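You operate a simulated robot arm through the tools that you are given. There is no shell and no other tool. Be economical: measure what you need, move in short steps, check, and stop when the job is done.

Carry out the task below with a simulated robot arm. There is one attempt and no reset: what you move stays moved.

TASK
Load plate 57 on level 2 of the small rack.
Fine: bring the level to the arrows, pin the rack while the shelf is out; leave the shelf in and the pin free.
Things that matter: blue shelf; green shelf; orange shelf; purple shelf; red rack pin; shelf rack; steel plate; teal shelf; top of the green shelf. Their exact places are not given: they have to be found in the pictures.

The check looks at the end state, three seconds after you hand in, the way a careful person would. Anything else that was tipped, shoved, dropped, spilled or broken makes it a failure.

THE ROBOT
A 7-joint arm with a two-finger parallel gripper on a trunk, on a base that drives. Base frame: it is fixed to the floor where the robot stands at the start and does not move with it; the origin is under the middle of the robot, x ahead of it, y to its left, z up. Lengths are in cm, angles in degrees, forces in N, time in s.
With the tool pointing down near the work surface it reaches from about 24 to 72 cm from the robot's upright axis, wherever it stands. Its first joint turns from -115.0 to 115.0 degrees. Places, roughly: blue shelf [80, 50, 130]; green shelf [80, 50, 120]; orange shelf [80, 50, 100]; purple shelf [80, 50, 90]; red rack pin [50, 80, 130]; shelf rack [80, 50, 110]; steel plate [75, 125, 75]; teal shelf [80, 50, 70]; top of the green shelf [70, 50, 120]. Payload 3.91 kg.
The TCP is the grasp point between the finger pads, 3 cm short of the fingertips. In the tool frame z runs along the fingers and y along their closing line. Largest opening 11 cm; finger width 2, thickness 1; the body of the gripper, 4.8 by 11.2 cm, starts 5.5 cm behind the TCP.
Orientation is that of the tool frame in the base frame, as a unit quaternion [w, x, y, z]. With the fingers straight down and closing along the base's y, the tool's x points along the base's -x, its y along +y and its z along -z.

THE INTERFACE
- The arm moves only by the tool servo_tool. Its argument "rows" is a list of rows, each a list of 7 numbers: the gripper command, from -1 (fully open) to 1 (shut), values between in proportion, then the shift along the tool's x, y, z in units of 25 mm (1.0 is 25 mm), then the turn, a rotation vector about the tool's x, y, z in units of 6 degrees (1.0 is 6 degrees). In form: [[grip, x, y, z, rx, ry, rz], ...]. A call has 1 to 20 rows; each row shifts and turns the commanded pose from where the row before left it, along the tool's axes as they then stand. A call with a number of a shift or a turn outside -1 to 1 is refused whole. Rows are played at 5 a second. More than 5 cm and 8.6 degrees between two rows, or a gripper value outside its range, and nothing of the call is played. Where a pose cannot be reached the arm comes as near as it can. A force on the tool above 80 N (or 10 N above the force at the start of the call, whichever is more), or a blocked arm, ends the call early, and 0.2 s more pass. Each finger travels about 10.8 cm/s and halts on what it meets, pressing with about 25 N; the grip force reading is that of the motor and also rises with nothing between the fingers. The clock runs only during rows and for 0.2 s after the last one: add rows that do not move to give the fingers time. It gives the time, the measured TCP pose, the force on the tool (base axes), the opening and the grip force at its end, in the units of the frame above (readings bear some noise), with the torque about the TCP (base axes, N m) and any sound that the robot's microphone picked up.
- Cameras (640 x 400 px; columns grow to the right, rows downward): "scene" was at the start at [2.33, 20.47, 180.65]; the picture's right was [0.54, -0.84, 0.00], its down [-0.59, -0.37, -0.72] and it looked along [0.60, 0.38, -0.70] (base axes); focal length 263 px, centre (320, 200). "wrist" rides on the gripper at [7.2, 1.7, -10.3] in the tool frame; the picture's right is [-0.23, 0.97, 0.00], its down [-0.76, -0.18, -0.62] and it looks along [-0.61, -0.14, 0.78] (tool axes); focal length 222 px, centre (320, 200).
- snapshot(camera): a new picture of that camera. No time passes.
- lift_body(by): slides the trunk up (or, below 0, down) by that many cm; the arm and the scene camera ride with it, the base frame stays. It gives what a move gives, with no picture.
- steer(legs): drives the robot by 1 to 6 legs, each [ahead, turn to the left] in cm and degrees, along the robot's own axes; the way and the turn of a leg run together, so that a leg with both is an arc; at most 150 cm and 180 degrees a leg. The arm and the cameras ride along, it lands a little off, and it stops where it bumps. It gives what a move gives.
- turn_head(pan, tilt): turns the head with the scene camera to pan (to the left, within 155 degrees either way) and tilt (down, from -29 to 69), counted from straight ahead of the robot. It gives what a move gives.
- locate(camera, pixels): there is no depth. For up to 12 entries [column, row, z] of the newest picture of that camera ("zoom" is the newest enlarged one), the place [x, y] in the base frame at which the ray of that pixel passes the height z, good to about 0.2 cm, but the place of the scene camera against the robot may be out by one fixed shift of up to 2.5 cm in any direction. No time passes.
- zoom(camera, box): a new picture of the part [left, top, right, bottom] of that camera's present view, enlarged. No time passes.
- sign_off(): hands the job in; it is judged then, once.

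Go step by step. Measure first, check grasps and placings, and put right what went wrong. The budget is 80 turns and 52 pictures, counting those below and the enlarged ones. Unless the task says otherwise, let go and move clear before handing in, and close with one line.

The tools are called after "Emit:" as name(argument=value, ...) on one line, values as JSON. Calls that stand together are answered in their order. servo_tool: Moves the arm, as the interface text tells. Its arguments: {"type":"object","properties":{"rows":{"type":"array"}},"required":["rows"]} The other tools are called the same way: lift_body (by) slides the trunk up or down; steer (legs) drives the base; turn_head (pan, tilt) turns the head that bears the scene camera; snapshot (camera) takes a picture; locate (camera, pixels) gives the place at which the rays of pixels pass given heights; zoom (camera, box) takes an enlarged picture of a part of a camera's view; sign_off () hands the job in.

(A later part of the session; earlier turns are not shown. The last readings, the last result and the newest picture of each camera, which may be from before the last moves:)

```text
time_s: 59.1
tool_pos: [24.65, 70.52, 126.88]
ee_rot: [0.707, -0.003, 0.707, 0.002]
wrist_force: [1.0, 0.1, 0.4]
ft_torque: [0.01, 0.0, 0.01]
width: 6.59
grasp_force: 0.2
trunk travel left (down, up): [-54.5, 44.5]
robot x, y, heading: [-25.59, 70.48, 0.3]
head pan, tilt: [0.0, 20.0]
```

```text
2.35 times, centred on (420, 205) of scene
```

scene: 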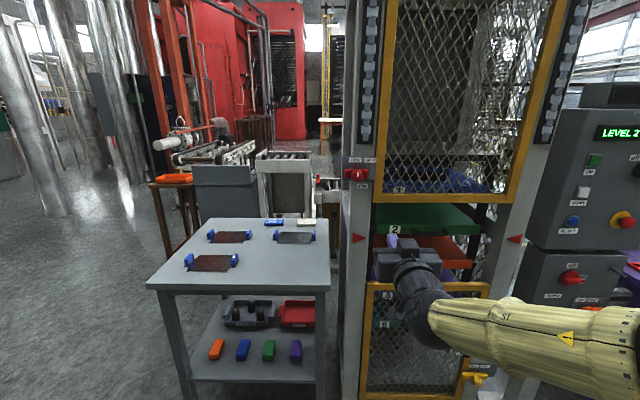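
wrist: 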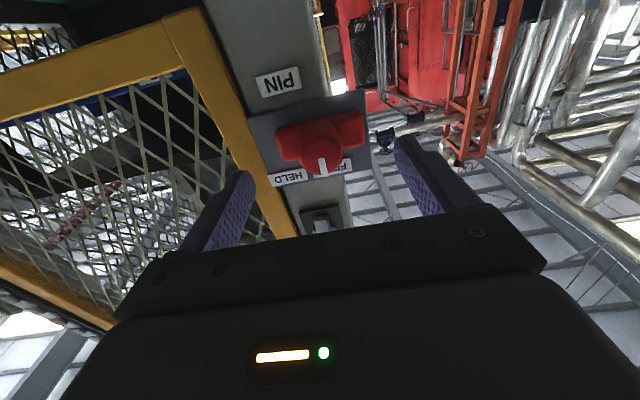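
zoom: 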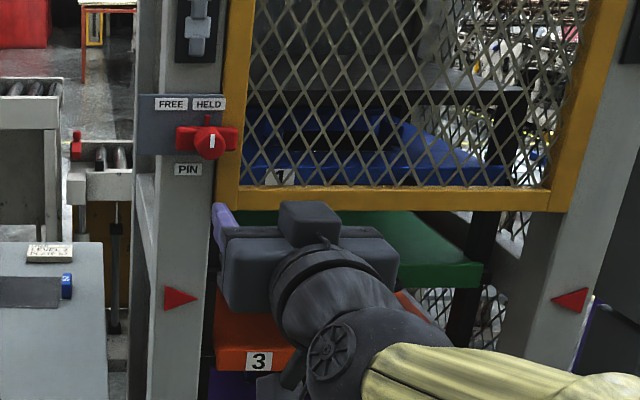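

Pin pointer is now at HELD. Now the shelf: I'll drive in front of its centre (y≈46), roll the tool 90° so the fingers close vertically, and look.

Emit:
steer(legs=[[0, -90], [24.5, 0], [0, 90]])

Emit:
servo_tool(rows=[[-0.2, 1, 0, 0, 0, 0, 0], [-0.2, 1, 0, 0, 0, 0, 0], [-0.2, 1, 0, 0, 0, 0, 0], [-0.2, 1, 0, 0, 0, 0, 0], [-0.2, 1, 0, 0, 0, 0, 0], [-0.2, 1, 0, 0, 0, 0, 0], [-0.2, 0, 0, 0, 0, 0, 0]])

Emit:
servo_tool(rows=[[-0.2, 0, 0, 0, 0, 0, 1], [-0.2, 0, 0, 0, 0, 0, 1], [-0.2, 0, 0, 0, 0, 0, 1], [-0.2, 0, 0, 0, 0, 0, 1], [-0.2, 0, 0, 0, 0, 0, 1], [-0.2, 0, 0, 0, 0, 0, 1], [-0.2, 0, 0, 0, 0, 0, 1], [-0.2, 0, 0, 0, 0, 0, 1], [-0.2, 0, 0, 0, 0, 0, 1], [-0.2, 0, 0, 0, 0, 0, 1], [-0.2, 0, 0, 0, 0, 0, 1], [-0.2, 0, 0, 0, 0, 0, 1], [-0.2, 0, 0, 0, 0, 0, 1], [-0.2, 0, 0, 0, 0, 0, 1], [-0.2, 0, 0, 0, 0, 0, 1], [-0.2, 0, 0, 0, 0, 0, 0]])

Emit:
snapshot(camera="scene")

Emit:
snapshot(camera="wrist")

```text
time_s: 68.6
tool_pos: [24.74, 45.79, 126.89]
ee_rot: [0.707, -0.004, 0.707, 0.004]
wrist_force: [-0.5, -1.0, -0.2]
ft_torque: [-0.03, 0.0, 0.0]
width: 6.61
grasp_force: 0.0
trunk travel left (down, up): [-54.5, 44.5]
robot x, y, heading: [-25.38, 45.76, 0.8]
head pan, tilt: [0.0, 20.0]
```

```text
time_s: 70.2
tool_pos: [24.8, 46.55, 112.29]
ee_rot: [0.706, -0.002, 0.708, 0.001]
wrist_force: [0.4, 0.2, -0.5]
ft_torque: [0.0, 0.0, -0.01]
width: 6.62
grasp_force: 0.0
out of reach, approached as far as the arm can: row 6
trunk travel left (down, up): [-54.5, 44.5]
robot x, y, heading: [-25.8, 45.66, 0.7]
head pan, tilt: [0.0, 20.0]
```

```text
time_s: 73.6
tool_pos: [27.69, 59.26, 139.79]
ee_rot: [0.496, 0.498, 0.507, 0.499]
wrist_force: [-0.2, 0.6, -1.0]
ft_torque: [0.01, -0.01, -0.03]
width: 6.58
grasp_force: 0.1
out of reach, approached as far as the arm can: row 4, 5, 6, 7, 8, 9, 10, 11, 12, 13, 14, 15
trunk travel left (down, up): [-54.5, 44.5]
robot x, y, heading: [-25.38, 45.43, 0.7]
head pan, tilt: [0.0, 20.0]
```

```text
19 pictures are left
```

scene: 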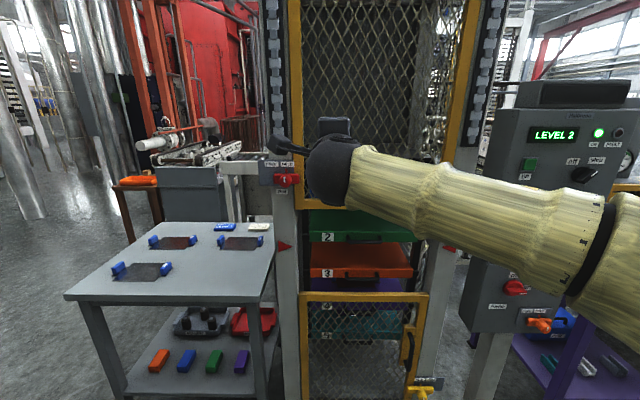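

```text
18 pictures are left
```

wrist: 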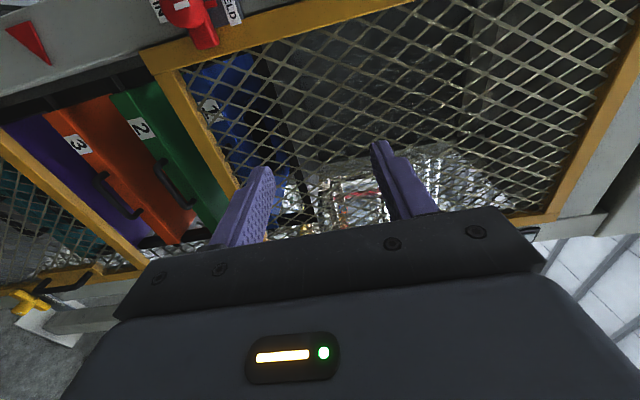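

Rolled orientation reached with the tool at (27.7, 59.3, 139.8). I'll keep this arm posture, lower the trunk instead, and shift the base right. First the ray of the green handle (wrist pixel 177,183).

Emit:
locate(camera="wrist", pixels=[[177, 183, 110], [177, 183, 100], [158, 162, 110], [158, 162, 100], [193, 206, 110], [193, 206, 100]])

Emit:
lift_body(by=-34)

Emit:
steer(legs=[[0, -90], [13.5, 0], [0, 90]])

Emit:
snapshot(camera="wrist")

```text
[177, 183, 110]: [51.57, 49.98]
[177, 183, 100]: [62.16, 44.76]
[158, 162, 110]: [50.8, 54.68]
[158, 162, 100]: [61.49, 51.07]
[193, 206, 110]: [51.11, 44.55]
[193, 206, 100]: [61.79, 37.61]
```

```text
time_s: 76.9
tool_pos: [27.64, 59.27, 105.7]
ee_rot: [0.495, 0.498, 0.507, 0.5]
wrist_force: [-0.4, 0.2, 0.3]
ft_torque: [0.0, 0.02, 0.0]
width: 6.59
grasp_force: 0.0
trunk travel left (down, up): [-20.5, 78.5]
robot x, y, heading: [-25.47, 45.52, 0.6]
head pan, tilt: [0.0, 20.0]
```

```text
time_s: 85.9
tool_pos: [27.9, 45.55, 105.74]
ee_rot: [0.497, 0.499, 0.506, 0.498]
wrist_force: [0.4, -0.1, 0.5]
ft_torque: [-0.02, -0.03, 0.01]
width: 6.62
grasp_force: 0.1
trunk travel left (down, up): [-20.5, 78.5]
robot x, y, heading: [-25.73, 32.02, 0.3]
head pan, tilt: [0.0, 20.0]
```

```text
17 pictures are left
```

wrist: 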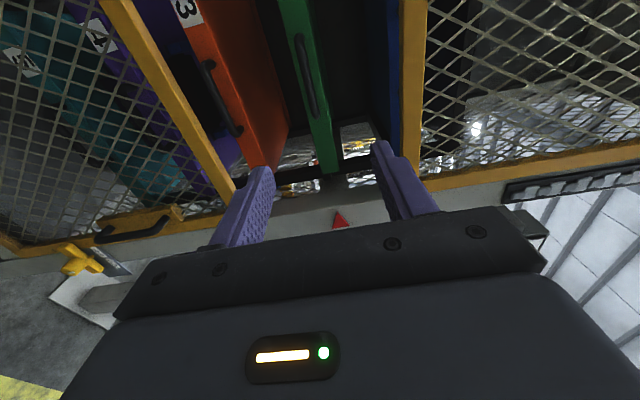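

Green shelf handle is between the fingers' directions at wrist pixel (306,75). Triangulating.

Emit:
locate(camera="wrist", pixels=[[306, 75, 107], [306, 75, 109], [298, 36, 107], [298, 36, 109], [313, 116, 107], [313, 116, 109], [340, 221, 104], [340, 221, 100]])

```text
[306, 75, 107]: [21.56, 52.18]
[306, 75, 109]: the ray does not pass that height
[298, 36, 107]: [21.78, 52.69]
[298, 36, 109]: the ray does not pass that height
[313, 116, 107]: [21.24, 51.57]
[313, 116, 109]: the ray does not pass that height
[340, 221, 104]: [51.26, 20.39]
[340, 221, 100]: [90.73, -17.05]
```

Emit:
locate(camera="wrist", pixels=[[306, 75, 104], [306, 75, 102], [298, 36, 104], [298, 36, 102], [313, 116, 104], [313, 116, 102], [340, 221, 106], [325, 100, 104]])

```text
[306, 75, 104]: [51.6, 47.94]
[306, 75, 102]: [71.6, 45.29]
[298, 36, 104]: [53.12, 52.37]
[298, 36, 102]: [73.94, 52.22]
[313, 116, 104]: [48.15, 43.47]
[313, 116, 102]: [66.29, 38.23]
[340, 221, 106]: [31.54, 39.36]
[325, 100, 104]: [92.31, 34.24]
```

Handle spans y 40–52, at x≈58.3, z≈103.2. Lowering to that height and driving in.

Emit:
lift_body(by=-2.5)

Emit:
steer(legs=[[22, 0]])

Emit:
servo_tool(rows=[[0.1, 0, 0, 0, 0, 0, 0], [0.1, 0, 0, 0, 0, 0, 0]])

Emit:
snapshot(camera="wrist")

```text
time_s: 86.6
tool_pos: [27.89, 45.47, 103.18]
ee_rot: [0.497, 0.499, 0.506, 0.497]
wrist_force: [-0.3, 0.2, 0.3]
ft_torque: [-0.03, -0.01, 0.0]
width: 6.61
grasp_force: 0.0
trunk travel left (down, up): [-18.0, 81.0]
robot x, y, heading: [-25.16, 32.22, 0.3]
head pan, tilt: [0.0, 20.0]
```

```text
time_s: 88.3
tool_pos: [50.15, 45.51, 103.08]
ee_rot: [0.497, 0.5, 0.505, 0.498]
wrist_force: [0.1, -0.3, 0.3]
ft_torque: [0.0, -0.02, 0.02]
width: 6.58
grasp_force: 0.1
trunk travel left (down, up): [-18.0, 81.0]
robot x, y, heading: [-3.15, 32.72, 0.4]
head pan, tilt: [0.0, 20.0]
```

```text
time_s: 88.9
tool_pos: [50.21, 45.78, 103.24]
ee_rot: [0.498, 0.499, 0.506, 0.497]
wrist_force: [0.0, -0.6, 0.1]
ft_torque: [0.01, -0.01, -0.01]
width: 4.95
grasp_force: 0.1
trunk travel left (down, up): [-18.0, 81.0]
robot x, y, heading: [-3.1, 31.85, 0.3]
head pan, tilt: [0.0, 20.0]
```

```text
16 pictures are left
```

wrist: 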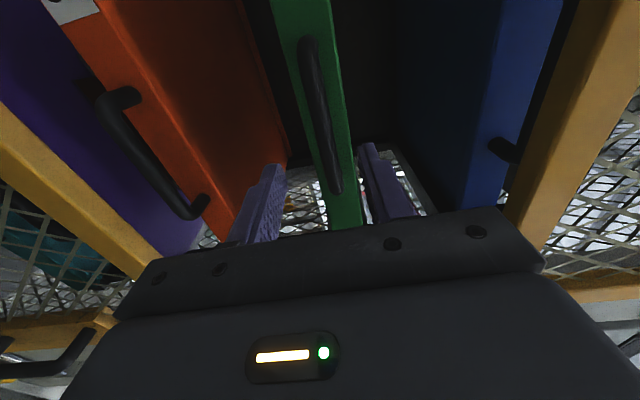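

Emit:
locate(camera="wrist", pixels=[[320, 115, 104], [320, 115, 102], [307, 40, 104], [307, 40, 102], [337, 190, 104], [337, 190, 102]])

```text
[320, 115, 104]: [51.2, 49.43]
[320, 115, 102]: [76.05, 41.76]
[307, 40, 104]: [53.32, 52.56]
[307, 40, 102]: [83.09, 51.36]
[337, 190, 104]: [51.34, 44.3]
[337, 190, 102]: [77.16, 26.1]
```

Handle height confirmed ≈103.5. Advance: 4 cm by base, then fine by arm.

Emit:
steer(legs=[[4, 0]])

Emit:
servo_tool(rows=[[0.1, 0, 0.1, 0.4, 0, 0, 0], [0.1, 0, 0, 0.3, 0, 0, 0], [0.1, 0, 0, 0.2, 0, 0, 0], [0.1, 0, 0, 0.2, 0, 0, 0], [0.1, 0, 0, 0, 0, 0, 0]])

Emit:
snapshot(camera="wrist")

```text
time_s: 89.8
tool_pos: [54.15, 45.71, 103.19]
ee_rot: [0.498, 0.499, 0.506, 0.497]
wrist_force: [-0.1, 0.5, 0.3]
ft_torque: [0.0, 0.0, -0.01]
width: 4.96
grasp_force: 0.1
trunk travel left (down, up): [-18.0, 81.0]
robot x, y, heading: [0.98, 32.44, 0.4]
head pan, tilt: [0.0, 20.0]
```

```text
time_s: 91.0
tool_pos: [56.89, 45.81, 103.46]
ee_rot: [0.497, 0.499, 0.506, 0.497]
wrist_force: [-0.2, 0.4, -0.2]
ft_torque: [-0.04, -0.02, 0.0]
width: 4.97
grasp_force: 0.0
trunk travel left (down, up): [-18.0, 81.0]
robot x, y, heading: [0.87, 32.24, 0.3]
head pan, tilt: [0.0, 20.0]
```

```text
15 pictures are left
```

wrist: 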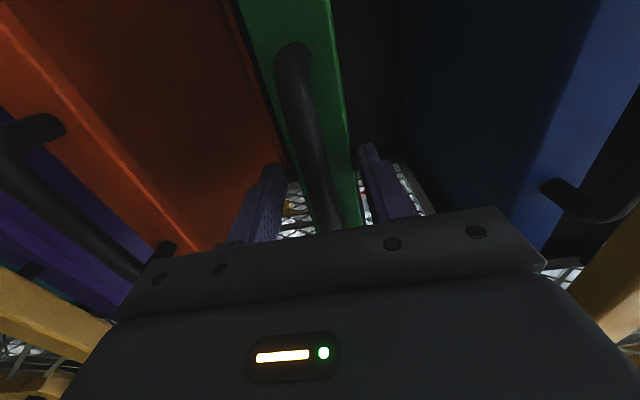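

Fingers straddle the handle. Advance 1 cm more and close.

Emit:
servo_tool(rows=[[0.1, 0, 0, 0.2, 0, 0, 0], [0.1, 0, 0, 0.2, 0, 0, 0], [0.1, 0, 0, 0, 0, 0, 0], [0.5, 0, 0, 0, 0, 0, 0], [1, 0, 0, 0, 0, 0, 0], [1, 0, 0, 0, 0, 0, 0]])

```text
time_s: 92.4
tool_pos: [57.75, 45.78, 103.7]
ee_rot: [0.497, 0.497, 0.506, 0.5]
wrist_force: [3.1, 2.3, 27.0]
ft_torque: [0.93, -1.05, -0.18]
width: 3.96
grasp_force: 44.5
trunk travel left (down, up): [-18.0, 81.0]
robot x, y, heading: [0.8, 32.09, 0.5]
head pan, tilt: [0.0, 20.0]
```

Width 3.96 is too thick for the bar: tips probably hit the shelf's front edge. Reopen, back 1.7 cm, close on the bar.

Emit:
servo_tool(rows=[[0.1, 0, 0, 0, 0, 0, 0], [0.1, 0, 0, 0, 0, 0, 0], [0.1, 0, 0, -0.35, 0, 0, 0], [0.1, 0, 0, -0.35, 0, 0, 0], [0.5, 0, 0, 0, 0, 0, 0], [1, 0, 0, 0, 0, 0, 0], [1, 0, 0, 0, 0, 0, 0]])

Emit:
snapshot(camera="wrist")

```text
time_s: 94.0
tool_pos: [56.08, 45.85, 103.65]
ee_rot: [0.498, 0.498, 0.504, 0.5]
wrist_force: [3.0, 1.2, 26.8]
ft_torque: [0.77, -0.82, 0.87]
width: 3.96
grasp_force: 44.6
trunk travel left (down, up): [-18.0, 81.0]
robot x, y, heading: [1.06, 32.01, 0.2]
head pan, tilt: [0.0, 20.0]
```

```text
14 pictures are left
```

wrist: 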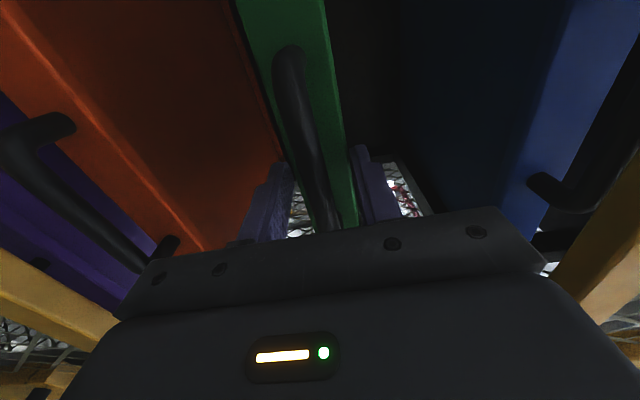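

Still the shelf front (4 cm thick). Handle must be nearer; backing off a further 2.5 cm and closing.

Emit:
servo_tool(rows=[[0.1, 0, 0, 0, 0, 0, 0], [0.1, 0, 0, 0, 0, 0, 0], [0.1, 0, 0, -0.5, 0, 0, 0], [0.1, 0, 0, -0.5, 0, 0, 0], [0.5, 0, 0, 0, 0, 0, 0], [1, 0, 0, 0, 0, 0, 0], [1, 0, 0, 0, 0, 0, 0]])

```text
time_s: 95.6
tool_pos: [53.53, 45.75, 103.67]
ee_rot: [0.498, 0.498, 0.504, 0.5]
wrist_force: [3.8, 2.7, 23.0]
ft_torque: [0.33, -0.52, -0.37]
width: 1.39
grasp_force: 45.2
trunk travel left (down, up): [-18.0, 81.0]
robot x, y, heading: [0.77, 32.1, 0.2]
head pan, tilt: [0.0, 20.0]
```

Gripped the bar (1.39 cm). Relieve vertical load a bit and pull 10 cm.

Emit:
servo_tool(rows=[[1, 0, 0.15, 0, 0, 0, 0], [1, 0, 0, -0.3, 0, 0, 0], [1, 0, 0, 0, 0, 0, 0]])

Emit:
steer(legs=[[-10, 0]])

Emit:
snapshot(camera="wrist")

```text
time_s: 96.4
tool_pos: [52.91, 45.76, 103.63]
ee_rot: [0.497, 0.5, 0.506, 0.497]
wrist_force: [0.4, -0.3, 2.1]
ft_torque: [0.41, -0.03, 0.7]
width: 1.38
grasp_force: 44.6
trunk travel left (down, up): [-18.0, 81.0]
robot x, y, heading: [0.75, 32.45, 0.1]
head pan, tilt: [0.0, 20.0]
```

```text
time_s: 97.5
tool_pos: [43.1, 45.89, 103.74]
ee_rot: [0.498, 0.499, 0.507, 0.497]
wrist_force: [0.7, 6.3, -6.6]
ft_torque: [0.41, 0.16, -0.17]
width: 1.38
grasp_force: 45.0
trunk travel left (down, up): [-18.0, 81.0]
robot x, y, heading: [-9.16, 31.75, 0.3]
head pan, tilt: [0.0, 20.0]
```

```text
13 pictures are left
```

wrist: 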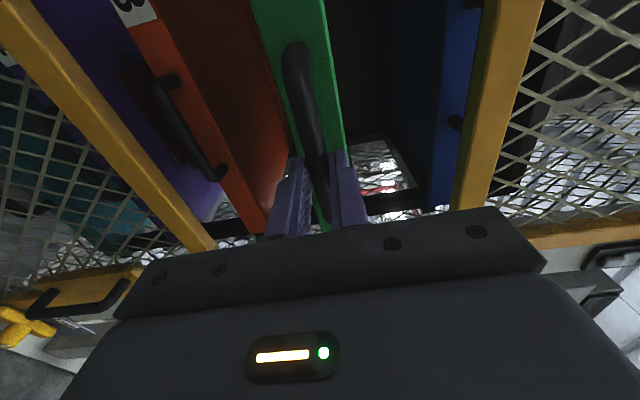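

The shelf is following. Pulling further in stages.

Emit:
steer(legs=[[-12, 0]])

Emit:
steer(legs=[[-6, 0]])

```text
time_s: 98.8
tool_pos: [30.69, 45.76, 103.65]
ee_rot: [0.496, 0.499, 0.508, 0.497]
wrist_force: [-0.4, 11.7, -2.1]
ft_torque: [0.52, 0.08, 0.51]
width: 1.37
grasp_force: 44.8
trunk travel left (down, up): [-18.0, 81.0]
robot x, y, heading: [-21.25, 32.08, 0.1]
head pan, tilt: [0.0, 20.0]
```

```text
time_s: 99.7
tool_pos: [24.57, 45.95, 103.77]
ee_rot: [0.495, 0.498, 0.509, 0.498]
wrist_force: [0.6, 8.6, -0.8]
ft_torque: [0.53, 0.02, 0.29]
width: 1.38
grasp_force: 44.5
trunk travel left (down, up): [-18.0, 81.0]
robot x, y, heading: [-27.37, 32.21, 0.1]
head pan, tilt: [0.0, 20.0]
```

Shelf is out ~28 cm. I'll let go, back away, raise the trunk and view shelf and plates from above.

Emit:
servo_tool(rows=[[0.1, 0, 0, 0, 0, 0, 0], [0.1, 0, 0, 0, 0, 0, 0], [0.1, 0, 0, 0, 0, 0, 0]])

Emit:
steer(legs=[[-12, 0]])

Emit:
lift_body(by=40)

Emit:
lift_body(by=30)

Emit:
turn_head(pan=22, tilt=35)

Emit:
snapshot(camera="scene")

```text
time_s: 100.5
tool_pos: [24.75, 45.88, 103.77]
ee_rot: [0.496, 0.497, 0.508, 0.499]
wrist_force: [-0.5, -0.1, -0.7]
ft_torque: [0.0, -0.01, -0.05]
width: 4.98
grasp_force: 0.0
trunk travel left (down, up): [-18.0, 81.0]
robot x, y, heading: [-27.43, 31.45, 0.2]
head pan, tilt: [0.0, 20.0]
```

```text
time_s: 101.8
tool_pos: [12.59, 45.68, 103.58]
ee_rot: [0.496, 0.498, 0.508, 0.498]
wrist_force: [-0.9, 0.4, 1.1]
ft_torque: [0.0, -0.02, -0.02]
width: 4.94
grasp_force: 0.0
trunk travel left (down, up): [-18.0, 81.0]
robot x, y, heading: [-39.02, 31.88, 0.3]
head pan, tilt: [0.0, 20.0]
```

```text
time_s: 105.6
tool_pos: [12.56, 45.84, 143.68]
ee_rot: [0.496, 0.497, 0.508, 0.499]
wrist_force: [1.0, 0.0, -0.1]
ft_torque: [-0.03, 0.01, 0.01]
width: 4.96
grasp_force: 0.0
trunk travel left (down, up): [-58.0, 41.0]
robot x, y, heading: [-39.4, 31.74, 0.2]
head pan, tilt: [0.0, 20.0]
```

```text
time_s: 108.6
tool_pos: [12.61, 45.62, 173.73]
ee_rot: [0.495, 0.498, 0.508, 0.499]
wrist_force: [-0.3, 0.2, -0.4]
ft_torque: [0.01, 0.02, 0.01]
width: 4.93
grasp_force: 0.1
trunk travel left (down, up): [-88.0, 11.0]
robot x, y, heading: [-39.38, 32.03, 0.2]
head pan, tilt: [0.0, 20.0]
```

```text
time_s: 109.5
tool_pos: [12.7, 45.79, 173.78]
ee_rot: [0.496, 0.498, 0.507, 0.499]
wrist_force: [-0.2, -0.1, 0.0]
ft_torque: [-0.05, -0.01, -0.01]
width: 4.94
grasp_force: 0.0
trunk travel left (down, up): [-88.0, 11.0]
robot x, y, heading: [-39.14, 32.19, 0.1]
head pan, tilt: [22.0, 35.0]
```

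```text
12 pictures are left
```

scene: 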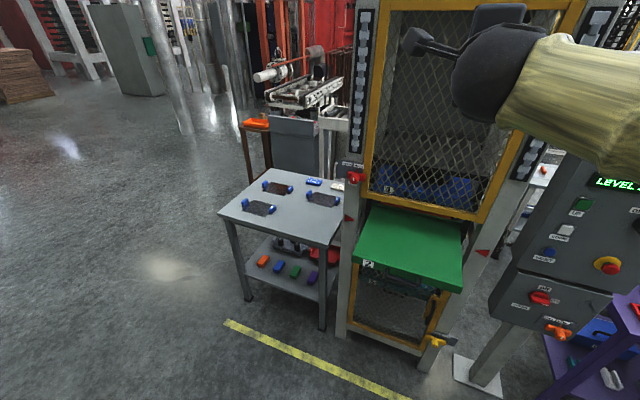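

Green shelf is out and empty. Zooming on the table plates and on the shelf.

Emit:
zoom(camera="scene", box=[230, 165, 360, 235])

Emit:
locate(camera="scene", pixels=[[362, 255, 105], [459, 289, 105], [462, 232, 105], [371, 208, 105]])

```text
4.92 times, centred on (295, 200) of scene
```

zoom: 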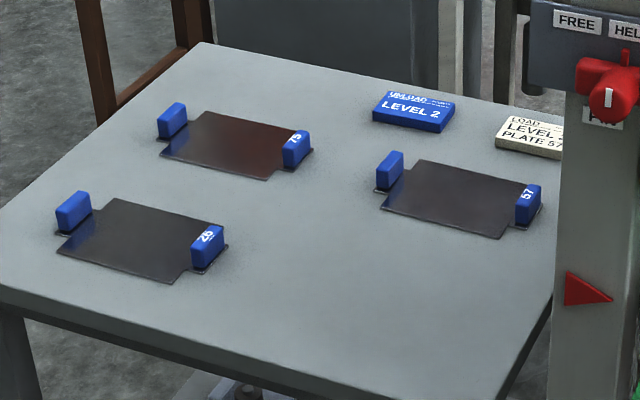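

```text
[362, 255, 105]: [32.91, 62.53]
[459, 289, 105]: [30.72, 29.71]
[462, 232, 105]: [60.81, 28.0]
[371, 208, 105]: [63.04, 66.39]
```

Plate 57 is the right one. Getting its position for candidate heights.

Emit:
locate(camera="zoom", pixels=[[390, 168, 80], [529, 203, 80], [390, 168, 90], [529, 203, 90], [413, 162, 80], [503, 236, 80], [382, 206, 80], [516, 183, 80], [555, 320, 80], [555, 320, 90], [200, 43, 80], [0, 285, 80]])

```text
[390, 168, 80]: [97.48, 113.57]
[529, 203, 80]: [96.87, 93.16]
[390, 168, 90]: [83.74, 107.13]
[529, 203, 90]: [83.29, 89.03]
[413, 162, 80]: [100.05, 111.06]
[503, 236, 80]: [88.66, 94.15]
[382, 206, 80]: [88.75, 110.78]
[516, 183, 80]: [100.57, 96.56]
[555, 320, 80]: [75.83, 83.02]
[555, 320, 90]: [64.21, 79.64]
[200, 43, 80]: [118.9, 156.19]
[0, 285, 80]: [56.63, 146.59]
```

Plate 57's blue grips are ~19 cm apart, thin along y, so a downward tool closing along y fits. I'll return the tool to pointing down and drive in front of the table.

Emit:
servo_tool(rows=[[-0.2, 0, 0, 0, 0, 0, -1], [-0.2, 0, 0, 0, 0, 0, -1], [-0.2, 0, 0, 0, 0, 0, -1], [-0.2, 0, 0, 0, 0, 0, -1], [-0.2, 0, 0, 0, 0, 0, -1], [-0.2, 0, 0, 0, 0, 0, -1], [-0.2, 0, 0, 0, 0, 0, -1], [-0.2, 0, 0, 0, 0, 0, -1], [-0.2, 0, 0, 0, 0, 0, -1], [-0.2, 0, 0, 0, 0, 0, -1], [-0.2, 0, 0, 0, 0, 0, -1], [-0.2, 0, 0, 0, 0, 0, -1], [-0.2, 0, 0, 0, 0, 0, -1], [-0.2, 0, 0, 0, 0, 0, -1], [-0.2, 0, 0, 0, 0, 0, -1]])

Emit:
servo_tool(rows=[[-0.2, 0, 0, 0, 0, 1, 0], [-0.2, 0, 0, 0, 0, 1, 0], [-0.2, 0, 0, 0, 0, 1, 0], [-0.2, 0, 0, 0, 0, 1, 0], [-0.2, 0, 0, 0, 0, 1, 0], [-0.2, 0, 0, 0, 0, 1, 0], [-0.2, 0, 0, 0, 0, 1, 0], [-0.2, 0, 0, 0, 0, 1, 0], [-0.2, 0, 0, 0, 0, 1, 0], [-0.2, 0, 0, 0, 0, 1, 0], [-0.2, 0, 0, 0, 0, 1, 0], [-0.2, 0, 0, 0, 0, 1, 0], [-0.2, 0, 0, 0, 0, 1, 0], [-0.2, 0, 0, 0, 0, 1, 0], [-0.2, 0, 0, 0, 0, 1, 0], [-0.2, 0, 0, 0, 0, 0, 0]])

Emit:
steer(legs=[[0, 90], [58, 0], [0, -90]])

Emit:
turn_head(pan=0, tilt=52)

Emit:
snapshot(camera="scene")

```text
time_s: 112.7
tool_pos: [12.69, 45.89, 173.69]
ee_rot: [0.703, -0.007, 0.711, 0.001]
wrist_force: [0.0, 0.8, 0.5]
ft_torque: [0.01, -0.02, -0.01]
width: 6.6
grasp_force: 0.0
trunk travel left (down, up): [-88.0, 11.0]
robot x, y, heading: [-39.7, 32.27, 0.4]
head pan, tilt: [22.0, 35.0]
```

```text
time_s: 116.1
tool_pos: [11.24, 45.12, 170.19]
ee_rot: [0.227, -0.006, 0.974, -0.003]
wrist_force: [0.1, 0.6, 0.0]
ft_torque: [0.0, -0.03, -0.01]
width: 6.59
grasp_force: 0.0
out of reach, approached as far as the arm can: row 9, 10, 11, 12, 13, 14, 15
trunk travel left (down, up): [-88.0, 11.0]
robot x, y, heading: [-39.09, 31.9, 0.2]
head pan, tilt: [22.0, 35.0]
```

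```text
time_s: 127.1
tool_pos: [10.4, 105.07, 170.37]
ee_rot: [0.228, -0.012, 0.974, -0.001]
wrist_force: [-0.7, -0.4, -0.7]
ft_torque: [0.01, -0.02, 0.0]
width: 6.6
grasp_force: 0.0
trunk travel left (down, up): [-88.0, 11.0]
robot x, y, heading: [-40.05, 91.5, 0.9]
head pan, tilt: [22.0, 35.0]
```

```text
time_s: 127.9
tool_pos: [10.52, 105.2, 170.31]
ee_rot: [0.228, -0.011, 0.974, -0.002]
wrist_force: [0.1, 0.5, 0.9]
ft_torque: [-0.01, 0.0, 0.02]
width: 6.62
grasp_force: 0.1
trunk travel left (down, up): [-88.0, 11.0]
robot x, y, heading: [-39.9, 91.49, 0.9]
head pan, tilt: [0.0, 52.0]
```

```text
10 pictures are left
```

scene: 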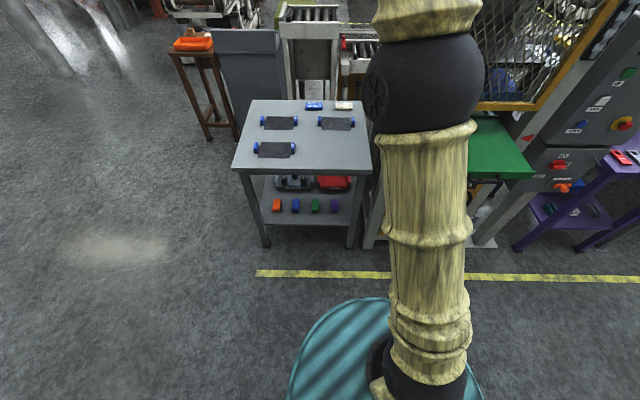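

Teal disc is the robot base. Measuring its front edge, the table corners and plate 57.

Emit:
locate(camera="scene", pixels=[[375, 297, 10], [375, 297, 30], [288, 390, 10], [288, 390, 30], [233, 170, 83], [369, 172, 83], [320, 121, 85], [352, 121, 85], [294, 148, 85], [257, 148, 85], [262, 248, 0], [354, 248, 0]])

```text
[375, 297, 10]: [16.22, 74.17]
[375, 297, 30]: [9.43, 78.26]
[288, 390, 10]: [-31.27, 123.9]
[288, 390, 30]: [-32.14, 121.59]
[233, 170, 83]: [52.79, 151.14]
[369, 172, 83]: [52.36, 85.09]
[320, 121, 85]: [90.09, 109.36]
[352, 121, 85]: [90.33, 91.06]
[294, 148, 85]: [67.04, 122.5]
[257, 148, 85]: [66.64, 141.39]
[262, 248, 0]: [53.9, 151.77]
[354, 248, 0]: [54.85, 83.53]
```

Table's front edge is at x≈52.5, plate 57's grips at (90, 109) and (90, 91). I'll extend and finish turning the tool down, lower the trunk 36 cm, and look again (also giving parallax on the base rim).

Emit:
servo_tool(rows=[[-0.2, -0.96, 0, 0.47, 0, 0, 0], [-0.2, -0.96, 0, 0.47, 0, 0, 0], [-0.2, -0.96, 0, 0.47, 0, 0, 0], [-0.2, 0, 0, 0, 0, 1, 0], [-0.2, 0, 0, 0, 0, 1, 0], [-0.2, 0, 0, 0, 0, 1, 0], [-0.2, 0, 0, 0, 0, 1, 0], [-0.2, 0, 0, 0, 0, 0.4, 0], [-0.2, 0, 0, 0, 0, 0, 0]])

Emit:
lift_body(by=-36)

Emit:
snapshot(camera="scene")

```text
time_s: 129.9
tool_pos: [13.41, 103.4, 166.88]
ee_rot: [0.177, -0.011, 0.984, -0.001]
wrist_force: [-1.0, 0.8, -0.1]
ft_torque: [0.0, 0.01, -0.01]
width: 6.61
grasp_force: 0.0
out of reach, approached as far as the arm can: row 1, 2, 3, 4, 5, 6, 7
trunk travel left (down, up): [-88.0, 11.0]
robot x, y, heading: [-40.08, 91.69, 1.2]
head pan, tilt: [0.0, 52.0]
```

```text
time_s: 133.4
tool_pos: [13.3, 103.55, 130.72]
ee_rot: [0.177, -0.012, 0.984, -0.001]
wrist_force: [-0.7, -0.5, -0.6]
ft_torque: [-0.01, -0.01, 0.01]
width: 6.6
grasp_force: 0.1
trunk travel left (down, up): [-52.0, 47.0]
robot x, y, heading: [-39.96, 91.03, 0.5]
head pan, tilt: [0.0, 52.0]
```

```text
9 pictures are left
```

scene: 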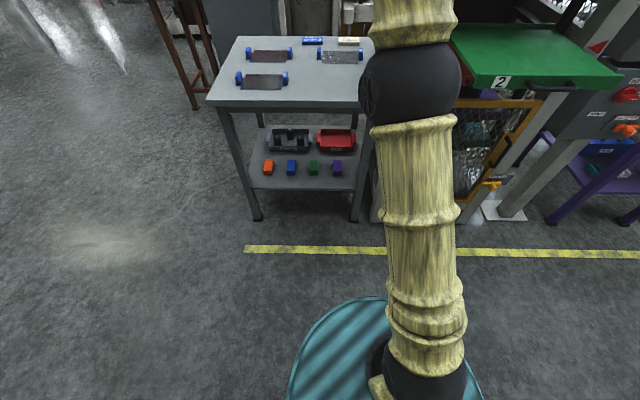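

The teal disc rides with the trunk, so it isn't the base. The tool is too high relative to the shoulder; lowering it by the arm and then finishing the rotation.

Emit:
servo_tool(rows=[[-0.2, 0.35, 0, 0.93, 0, 0, 0], [-0.2, 0.35, 0, 0.93, 0, 0, 0], [-0.2, 0.35, 0, 0.93, 0, 0, 0], [-0.2, 0.35, 0, 0.93, 0, 0, 0], [-0.2, 0.35, 0, 0.93, 0, 0, 0], [-0.2, 0.35, 0, 0.93, 0, 0, 0], [-0.2, 0, 0, 0, 0, 1, 0], [-0.2, 0, 0, 0, 0, 1, 0], [-0.2, 0, 0, 0, 0, 1, 0], [-0.2, 0, 0, 0, 0, 0.4, 0], [-0.2, -1, 0, 0, 0, 0, 0], [-0.2, -1, 0, 0, 0, 0, 0], [-0.2, -1, 0, 0, 0, 0, 0], [-0.2, -1, 0, 0, 0, 0, 0], [-0.2, 0, 0, 0, 0, 0, 0]])

Emit:
steer(legs=[[40, 0]])

Emit:
snapshot(camera="wrist")

```text
time_s: 136.6
tool_pos: [20.48, 103.36, 115.63]
ee_rot: [0.002, -0.012, 1.0, -0.003]
wrist_force: [-0.1, 0.5, 0.1]
ft_torque: [-0.02, 0.02, -0.01]
width: 6.6
grasp_force: 0.2
out of reach, approached as far as the arm can: row 13, 14
trunk travel left (down, up): [-52.0, 47.0]
robot x, y, heading: [-39.82, 91.51, 0.8]
head pan, tilt: [0.0, 52.0]
```

```text
time_s: 139.1
tool_pos: [59.28, 104.12, 115.52]
ee_rot: [0.001, -0.013, 1.0, -0.003]
wrist_force: [0.6, -0.1, -0.4]
ft_torque: [0.0, 0.06, 0.02]
width: 6.63
grasp_force: 0.1
trunk travel left (down, up): [-52.0, 47.0]
robot x, y, heading: [-1.46, 91.85, 0.8]
head pan, tilt: [0.0, 52.0]
```

```text
8 pictures are left
```

wrist: 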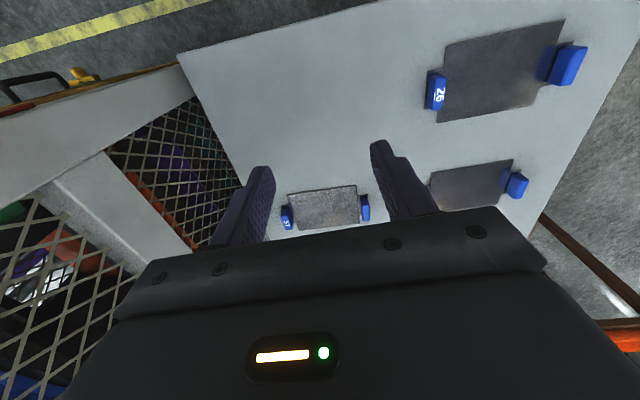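

Plate 57 seen at wrist pixels (287,218) right grip and (365,207) left grip. Locating, and moving 12 cm closer.

Emit:
locate(camera="wrist", pixels=[[287, 212, 86], [287, 212, 80], [365, 200, 86], [365, 200, 80], [180, 62, 80], [180, 62, 85], [287, 194, 80], [356, 185, 80], [356, 225, 80]])

Emit:
lift_body(by=-16)

Emit:
steer(legs=[[10, 0]])

```text
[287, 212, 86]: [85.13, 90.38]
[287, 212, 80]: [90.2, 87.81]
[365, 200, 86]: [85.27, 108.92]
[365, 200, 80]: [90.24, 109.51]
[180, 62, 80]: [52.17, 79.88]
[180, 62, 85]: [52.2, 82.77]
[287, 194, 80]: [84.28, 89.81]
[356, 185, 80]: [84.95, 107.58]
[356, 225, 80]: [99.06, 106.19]
```

```text
time_s: 140.9
tool_pos: [59.19, 104.05, 99.57]
ee_rot: [0.001, -0.011, 1.0, -0.004]
wrist_force: [-0.3, -0.3, 1.7]
ft_torque: [0.03, 0.04, -0.01]
width: 6.63
grasp_force: 0.1
trunk travel left (down, up): [-36.0, 63.0]
robot x, y, heading: [-1.63, 91.87, 0.9]
head pan, tilt: [0.0, 52.0]
```

```text
time_s: 142.1
tool_pos: [69.31, 104.15, 99.55]
ee_rot: [0.001, -0.011, 1.0, -0.003]
wrist_force: [0.1, -0.2, -0.4]
ft_torque: [-0.02, 0.02, 0.03]
width: 6.6
grasp_force: 0.1
trunk travel left (down, up): [-36.0, 63.0]
robot x, y, heading: [8.75, 92.04, 0.8]
head pan, tilt: [0.0, 52.0]
```

Refined estimate: grip tops z≈87, left grip ≈ (84.3, 109). Moving over in y, opening, and taking a second view.

Emit:
servo_tool(rows=[[-0.3, -0.8, 1, 0, 0, 0, 0], [-0.3, -0.8, 0.9, 0, 0, 0, 0], [-0.3, 0, 0, 0, 0, 0, 0]])

Emit:
snapshot(camera="wrist")

```text
time_s: 142.8
tool_pos: [69.75, 105.69, 98.76]
ee_rot: [0.003, -0.012, 1.0, -0.003]
wrist_force: [0.4, 0.1, 0.1]
ft_torque: [-0.01, 0.05, 0.01]
width: 7.15
grasp_force: 0.1
out of reach, approached as far as the arm can: row 1, 2
trunk travel left (down, up): [-36.0, 63.0]
robot x, y, heading: [8.99, 92.03, 0.9]
head pan, tilt: [0.0, 52.0]
```

```text
7 pictures are left
```

wrist: 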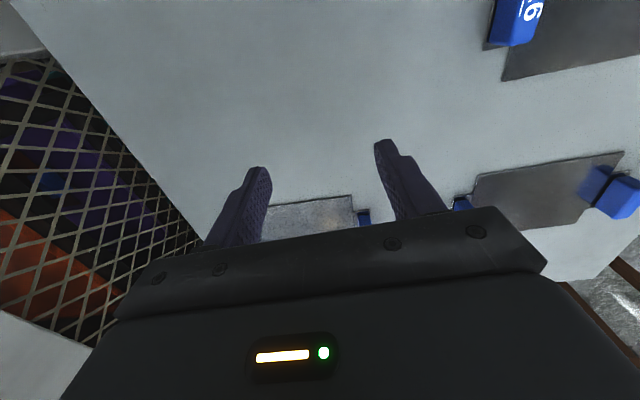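

Emit:
locate(camera="wrist", pixels=[[352, 195, 80], [352, 195, 86], [358, 211, 80], [358, 211, 86], [370, 210, 80], [370, 210, 86], [267, 206, 80], [267, 206, 86]])

Emit:
lift_body(by=30)

```text
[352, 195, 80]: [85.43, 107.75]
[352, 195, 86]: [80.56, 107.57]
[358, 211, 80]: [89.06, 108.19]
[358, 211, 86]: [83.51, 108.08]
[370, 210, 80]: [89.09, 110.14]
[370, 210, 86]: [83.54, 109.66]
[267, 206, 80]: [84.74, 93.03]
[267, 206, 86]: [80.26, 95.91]
```

```text
time_s: 145.8
tool_pos: [69.76, 105.65, 128.8]
ee_rot: [0.002, -0.012, 1.0, -0.003]
wrist_force: [0.1, 0.2, 0.1]
ft_torque: [-0.03, -0.06, 0.02]
width: 7.16
grasp_force: 0.1
trunk travel left (down, up): [-66.0, 33.0]
robot x, y, heading: [8.82, 92.0, 0.6]
head pan, tilt: [0.0, 52.0]
```

Plate is ≈ at table height 85, left grip ≈ (84.5, 108.9). Lowering with the arm (trunk kept high) to get more reach.

Emit:
servo_tool(rows=[[-0.3, 0, 0, 1, 0, 0, 0], [-0.3, 0, 0, 1, 0, 0, 0], [-0.3, 0, 0, 1, 0, 0, 0], [-0.3, 0, 0, 1, 0, 0, 0], [-0.3, 0, 0, 1, 0, 0, 0], [-0.3, 0, 0, 1, 0, 0, 0], [-0.3, 0, 0, 1, 0, 0, 0], [-0.3, 0, 0, 1, 0, 0, 0], [-0.3, 0, 0, 1, 0, 0, 0], [-0.3, 0, 0, 1, 0, 0, 0], [-0.3, -1, 0.65, 0, 0, 0, 0], [-0.3, -1, 0.65, 0, 0, 0, 0], [-0.3, 0, 0, 0, 0, 0, 0]])

Emit:
steer(legs=[[4, 0]])

Emit:
steer(legs=[[4, 0]])

```text
time_s: 148.7
tool_pos: [74.92, 108.66, 103.9]
ee_rot: [0.003, -0.011, 1.0, -0.003]
wrist_force: [-0.1, 0.2, 0.8]
ft_torque: [0.04, 0.0, -0.03]
width: 7.15
grasp_force: 0.0
trunk travel left (down, up): [-66.0, 33.0]
robot x, y, heading: [9.07, 92.28, 0.8]
head pan, tilt: [0.0, 52.0]
```

```text
time_s: 149.5
tool_pos: [79.01, 108.67, 103.87]
ee_rot: [0.002, -0.012, 1.0, -0.004]
wrist_force: [0.2, 0.4, -0.5]
ft_torque: [0.03, 0.03, 0.0]
width: 7.15
grasp_force: 0.1
trunk travel left (down, up): [-66.0, 33.0]
robot x, y, heading: [12.88, 92.39, 0.6]
head pan, tilt: [0.0, 52.0]
```

```text
time_s: 150.4
tool_pos: [83.02, 108.84, 103.83]
ee_rot: [0.002, -0.012, 1.0, -0.004]
wrist_force: [-0.7, -0.8, -0.7]
ft_torque: [-0.03, 0.03, 0.01]
width: 7.14
grasp_force: 0.0
trunk travel left (down, up): [-66.0, 33.0]
robot x, y, heading: [16.9, 92.11, 0.9]
head pan, tilt: [0.0, 52.0]
```

Emit:
servo_tool(rows=[[0, -0.6, 0, 1, 0, 0, 0], [0, 0, 0, 1, 0, 0, 0], [0, 0, 0, 1, 0, 0, 0], [0, 0, 0, 1, 0, 0, 0], [0, 0, 0, 0, 0, 0, 0]])

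Emit:
snapshot(camera="wrist")

```text
time_s: 151.6
tool_pos: [84.55, 108.78, 93.8]
ee_rot: [0.002, -0.012, 1.0, -0.003]
wrist_force: [0.2, -0.1, -1.0]
ft_torque: [0.0, 0.0, 0.02]
width: 5.48
grasp_force: 0.1
trunk travel left (down, up): [-66.0, 33.0]
robot x, y, heading: [16.72, 92.19, 1.0]
head pan, tilt: [0.0, 52.0]
```

```text
6 pictures are left
```

wrist: 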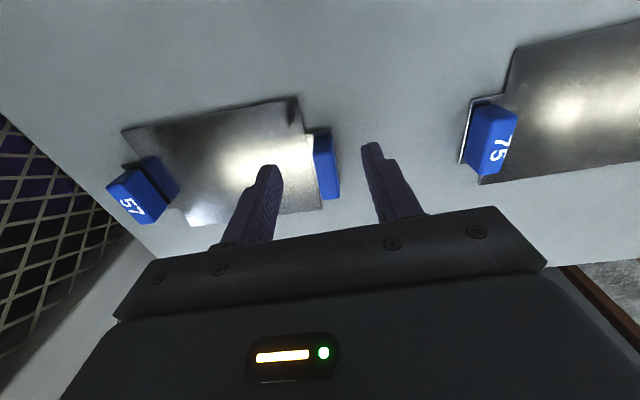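

The left grip sits between the fingers at (327,165). Locating it and plate edges from this close view.

Emit:
locate(camera="wrist", pixels=[[328, 170, 87], [328, 170, 84], [316, 140, 87], [336, 197, 87], [136, 197, 87], [136, 197, 84], [297, 97, 82], [322, 210, 82], [123, 131, 82], [297, 97, 85], [123, 131, 85], [322, 210, 85]])

```text
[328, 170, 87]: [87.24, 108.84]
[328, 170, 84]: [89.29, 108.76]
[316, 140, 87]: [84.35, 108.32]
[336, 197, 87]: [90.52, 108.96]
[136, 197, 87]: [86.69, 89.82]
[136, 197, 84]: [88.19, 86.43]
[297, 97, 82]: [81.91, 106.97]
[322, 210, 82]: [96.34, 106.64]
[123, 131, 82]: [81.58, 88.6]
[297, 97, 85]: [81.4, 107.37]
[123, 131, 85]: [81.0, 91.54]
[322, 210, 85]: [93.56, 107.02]
```

Grip centre ≈ (87.2, 108.8). Shift 2.6 cm forward, then descend.

Emit:
servo_tool(rows=[[0, -1, 0, 0, 0, 0, 0], [0, 0, 0, 0.8, 0, 0, 0], [0, 0, 0, 0.6, 0, 0, 0], [0, 0, 0, 0.3, 0, 0, 0], [0, 0, 0, 0, 0, 0, 0]])

Emit:
servo_tool(rows=[[0, 0, 0, 0.12, 0, 0, 0], [0, 0, 0, 0.12, 0, 0, 0], [0, 0, 0, 0, 0, 0, 0]])

```text
time_s: 152.8
tool_pos: [87.1, 108.86, 89.63]
ee_rot: [0.003, -0.012, 1.0, -0.004]
wrist_force: [-0.3, -0.4, 0.4]
ft_torque: [0.01, -0.02, -0.02]
width: 5.5
grasp_force: 0.0
trunk travel left (down, up): [-66.0, 33.0]
robot x, y, heading: [17.19, 92.34, 0.7]
head pan, tilt: [0.0, 52.0]
```

```text
time_s: 153.6
tool_pos: [87.09, 108.82, 89.09]
ee_rot: [0.003, -0.012, 1.0, -0.003]
wrist_force: [0.5, 0.2, 0.3]
ft_torque: [0.02, 0.02, 0.04]
width: 5.5
grasp_force: 0.1
trunk travel left (down, up): [-66.0, 33.0]
robot x, y, heading: [17.11, 92.46, 1.0]
head pan, tilt: [0.0, 52.0]
```

Emit:
servo_tool(rows=[[0, 0, 0, 0.12, 0, 0, 0], [0, 0, 0, 0.12, 0, 0, 0], [0, 0, 0, 0, 0, 0, 0]])

Emit:
zoom(camera="wrist", box=[180, 60, 460, 235])

```text
time_s: 154.4
tool_pos: [87.05, 108.94, 88.57]
ee_rot: [0.003, -0.012, 1.0, -0.004]
wrist_force: [0.4, 0.3, -0.7]
ft_torque: [0.0, 0.0, 0.04]
width: 5.51
grasp_force: 0.1
trunk travel left (down, up): [-66.0, 33.0]
robot x, y, heading: [16.53, 92.1, 0.8]
head pan, tilt: [0.0, 52.0]
```

```text
2.29 times, centred on (320, 148) of wrist
```

zoom: 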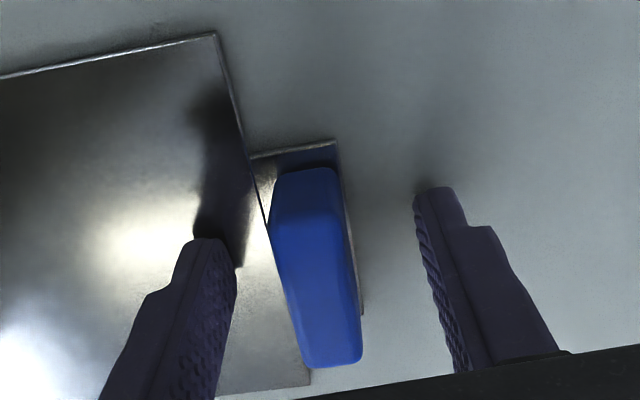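

Fingers straddle the grip and are nearly at the table. Closing.

Emit:
servo_tool(rows=[[0.3, 0, 0, 0, 0, 0, 0], [0.6, 0, 0, 0, 0, 0, 0], [1, 0, 0, 0, 0, 0, 0], [1, 0, 0, 0, 0, 0, 0], [1, 0, 0, 0, 0, 0, 0]])

Emit:
servo_tool(rows=[[1, 0, 0, -0.2, 0, 0, 0], [1, 0, 0, -0.3, 0, 0, 0], [1, 0, 0, -0.5, 0, 0, 0], [1, 0, 0, 0, 0, 0, 0]])

Emit:
snapshot(camera="wrist")

```text
time_s: 155.6
tool_pos: [87.07, 108.77, 88.55]
ee_rot: [0.002, -0.012, 1.0, -0.003]
wrist_force: [-1.0, 1.1, -0.4]
ft_torque: [0.64, 0.42, -0.07]
width: 1.79
grasp_force: 24.7
trunk travel left (down, up): [-66.0, 33.0]
robot x, y, heading: [17.03, 92.22, 1.3]
head pan, tilt: [0.0, 52.0]
```

```text
time_s: 156.6
tool_pos: [87.06, 108.83, 90.8]
ee_rot: [0.001, -0.013, 1.0, -0.003]
wrist_force: [-0.2, -0.5, -8.0]
ft_torque: [0.69, 0.03, -0.02]
width: 1.77
grasp_force: 25.3
trunk travel left (down, up): [-66.0, 33.0]
robot x, y, heading: [16.91, 92.4, 1.1]
head pan, tilt: [0.0, 52.0]
```

```text
4 pictures are left
```

wrist: 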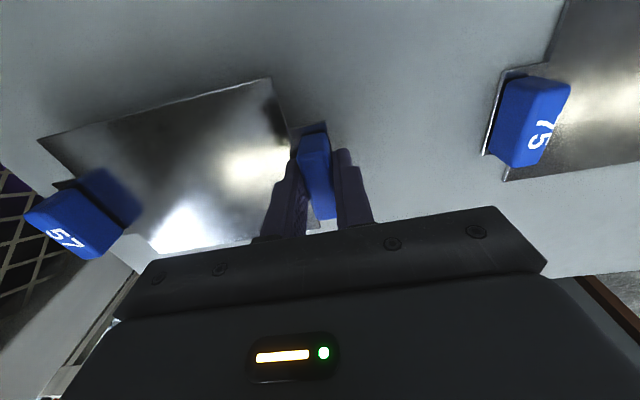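

Plate held level (≈8 N, width 1.77). Raising it with the trunk, then backing straight away from the table.

Emit:
lift_body(by=28)

Emit:
steer(legs=[[-62, 0]])

```text
time_s: 159.4
tool_pos: [87.1, 108.78, 118.79]
ee_rot: [0.001, -0.012, 1.0, -0.003]
wrist_force: [-0.6, 0.5, -7.2]
ft_torque: [0.68, 0.05, 0.0]
width: 1.76
grasp_force: 24.8
trunk travel left (down, up): [-94.0, 5.0]
robot x, y, heading: [16.73, 92.32, 1.0]
head pan, tilt: [0.0, 52.0]
```

```text
time_s: 163.0
tool_pos: [24.13, 108.13, 118.88]
ee_rot: [0.003, -0.014, 1.0, -0.003]
wrist_force: [0.4, 0.4, -6.8]
ft_torque: [0.61, 0.03, 0.02]
width: 1.8
grasp_force: 25.1
trunk travel left (down, up): [-94.0, 5.0]
robot x, y, heading: [-46.23, 91.04, 1.0]
head pan, tilt: [0.0, 52.0]
```

Still held. Turning right, moving 50.5 cm, turning back to face the shelf.

Emit:
steer(legs=[[0, -91], [50.5, 0], [0, 90]])

Emit:
turn_head(pan=12, tilt=45)

```text
time_s: 173.5
tool_pos: [25.79, 58.63, 118.9]
ee_rot: [0.002, -0.019, 1.0, -0.004]
wrist_force: [0.7, -0.6, -8.3]
ft_torque: [0.67, 0.04, -0.04]
width: 1.8
grasp_force: 25.1
trunk travel left (down, up): [-94.0, 5.0]
robot x, y, heading: [-44.14, 40.67, 1.7]
head pan, tilt: [0.0, 52.0]
```

```text
time_s: 174.2
tool_pos: [25.69, 58.41, 118.86]
ee_rot: [0.002, -0.019, 1.0, -0.003]
wrist_force: [0.3, 0.4, -7.0]
ft_torque: [0.68, 0.12, 0.0]
width: 1.77
grasp_force: 24.7
trunk travel left (down, up): [-94.0, 5.0]
robot x, y, heading: [-44.35, 40.86, 1.7]
head pan, tilt: [12.0, 45.0]
```

Heading 1.7°; correcting it also brings the tool to y≈56.4. Then forward 14.5 cm and a wrist picture.

Emit:
steer(legs=[[0, -1.7], [14.3, 0]])

Emit:
snapshot(camera="wrist")

```text
time_s: 176.0
tool_pos: [40.71, 56.3, 118.72]
ee_rot: [0.003, -0.002, 1.0, -0.004]
wrist_force: [0.5, -0.2, -8.5]
ft_torque: [0.69, 0.08, 0.0]
width: 1.81
grasp_force: 25.3
trunk travel left (down, up): [-94.0, 5.0]
robot x, y, heading: [-29.53, 41.0, -0.4]
head pan, tilt: [12.0, 45.0]
```

```text
3 pictures are left
```

wrist: 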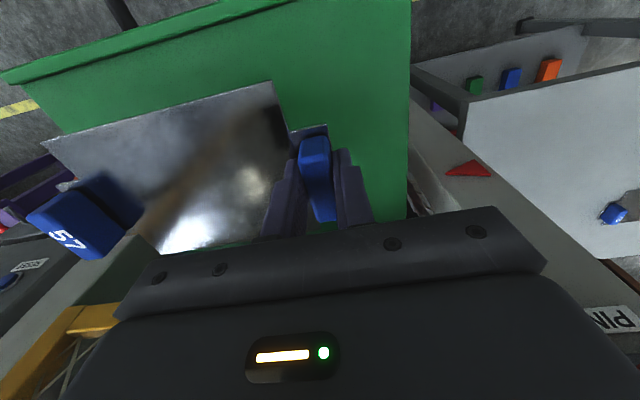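

Plate hovers over the green shelf. Checking margins at shelf-top height.

Emit:
locate(camera="wrist", pixels=[[408, 150, 105.7], [410, 5, 105.7], [8, 82, 105.7], [150, 45, 105.7], [273, 82, 115.3], [43, 143, 115.3], [65, 225, 118], [90, 305, 114]])

```text
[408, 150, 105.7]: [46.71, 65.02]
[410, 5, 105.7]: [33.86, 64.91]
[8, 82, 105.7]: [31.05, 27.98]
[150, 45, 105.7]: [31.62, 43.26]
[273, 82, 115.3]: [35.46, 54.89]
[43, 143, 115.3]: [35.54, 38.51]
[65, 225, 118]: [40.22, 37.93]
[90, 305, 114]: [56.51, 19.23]
```

Margins good (shelf y 28–65, front x 31; plate x 35.5–47.5, y ≈36–57.5). Lowering.

Emit:
lift_body(by=-7.8)

Emit:
servo_tool(rows=[[1, 0, 0, 0.12, 0, 0, 0], [1, 0, 0, 0.12, 0, 0, 0], [1, 0, 0, 0.12, 0, 0, 0], [1, 0, 0, 0, 0, 0, 0]])

```text
time_s: 177.1
tool_pos: [40.62, 56.38, 111.05]
ee_rot: [0.002, -0.002, 1.0, -0.003]
wrist_force: [-0.4, -1.0, -7.7]
ft_torque: [0.69, 0.05, -0.01]
width: 1.78
grasp_force: 25.5
trunk travel left (down, up): [-86.2, 12.8]
robot x, y, heading: [-29.89, 40.76, -0.3]
head pan, tilt: [12.0, 45.0]
```

```text
time_s: 178.1
tool_pos: [40.62, 56.22, 110.07]
ee_rot: [0.001, -0.002, 1.0, -0.004]
wrist_force: [0.2, 0.6, -7.2]
ft_torque: [0.68, 0.02, 0.0]
width: 1.76
grasp_force: 24.3
trunk travel left (down, up): [-86.2, 12.8]
robot x, y, heading: [-29.79, 41.04, -0.3]
head pan, tilt: [12.0, 45.0]
```

Emit:
servo_tool(rows=[[1, 0, 0, 0.1, 0, 0, 0], [1, 0, 0, 0.1, 0, 0, 0], [1, 0, 0, 0.1, 0, 0, 0], [1, 0, 0, 0, 0, 0, 0]])

```text
time_s: 179.1
tool_pos: [40.55, 56.15, 109.21]
ee_rot: [0.001, -0.003, 1.0, -0.003]
wrist_force: [0.6, -0.1, -7.5]
ft_torque: [0.69, 0.05, 0.01]
width: 1.78
grasp_force: 24.8
trunk travel left (down, up): [-86.2, 12.8]
robot x, y, heading: [-29.65, 41.0, -0.2]
head pan, tilt: [12.0, 45.0]
```

Emit:
servo_tool(rows=[[1, 0, 0, 0.1, 0, 0, 0], [1, 0, 0, 0.1, 0, 0, 0], [1, 0, 0, 0, 0, 0, 0]])

Emit:
servo_tool(rows=[[1, 0, 0, 0.08, 0, 0, 0], [1, 0, 0, 0.08, 0, 0, 0], [1, 0, 0, 0, 0, 0, 0]])

```text
time_s: 179.9
tool_pos: [40.6, 56.33, 108.8]
ee_rot: [0.002, -0.002, 1.0, -0.004]
wrist_force: [0.3, -0.7, -6.5]
ft_torque: [0.66, 0.04, 0.02]
width: 1.82
grasp_force: 25.0
trunk travel left (down, up): [-86.2, 12.8]
robot x, y, heading: [-29.79, 40.63, -0.3]
head pan, tilt: [12.0, 45.0]
```

```text
time_s: 180.7
tool_pos: [40.69, 56.2, 108.36]
ee_rot: [0.002, -0.002, 1.0, -0.003]
wrist_force: [-0.4, 0.6, -8.4]
ft_torque: [0.68, 0.05, 0.0]
width: 1.78
grasp_force: 25.3
trunk travel left (down, up): [-86.2, 12.8]
robot x, y, heading: [-29.81, 40.72, -0.3]
head pan, tilt: [12.0, 45.0]
```

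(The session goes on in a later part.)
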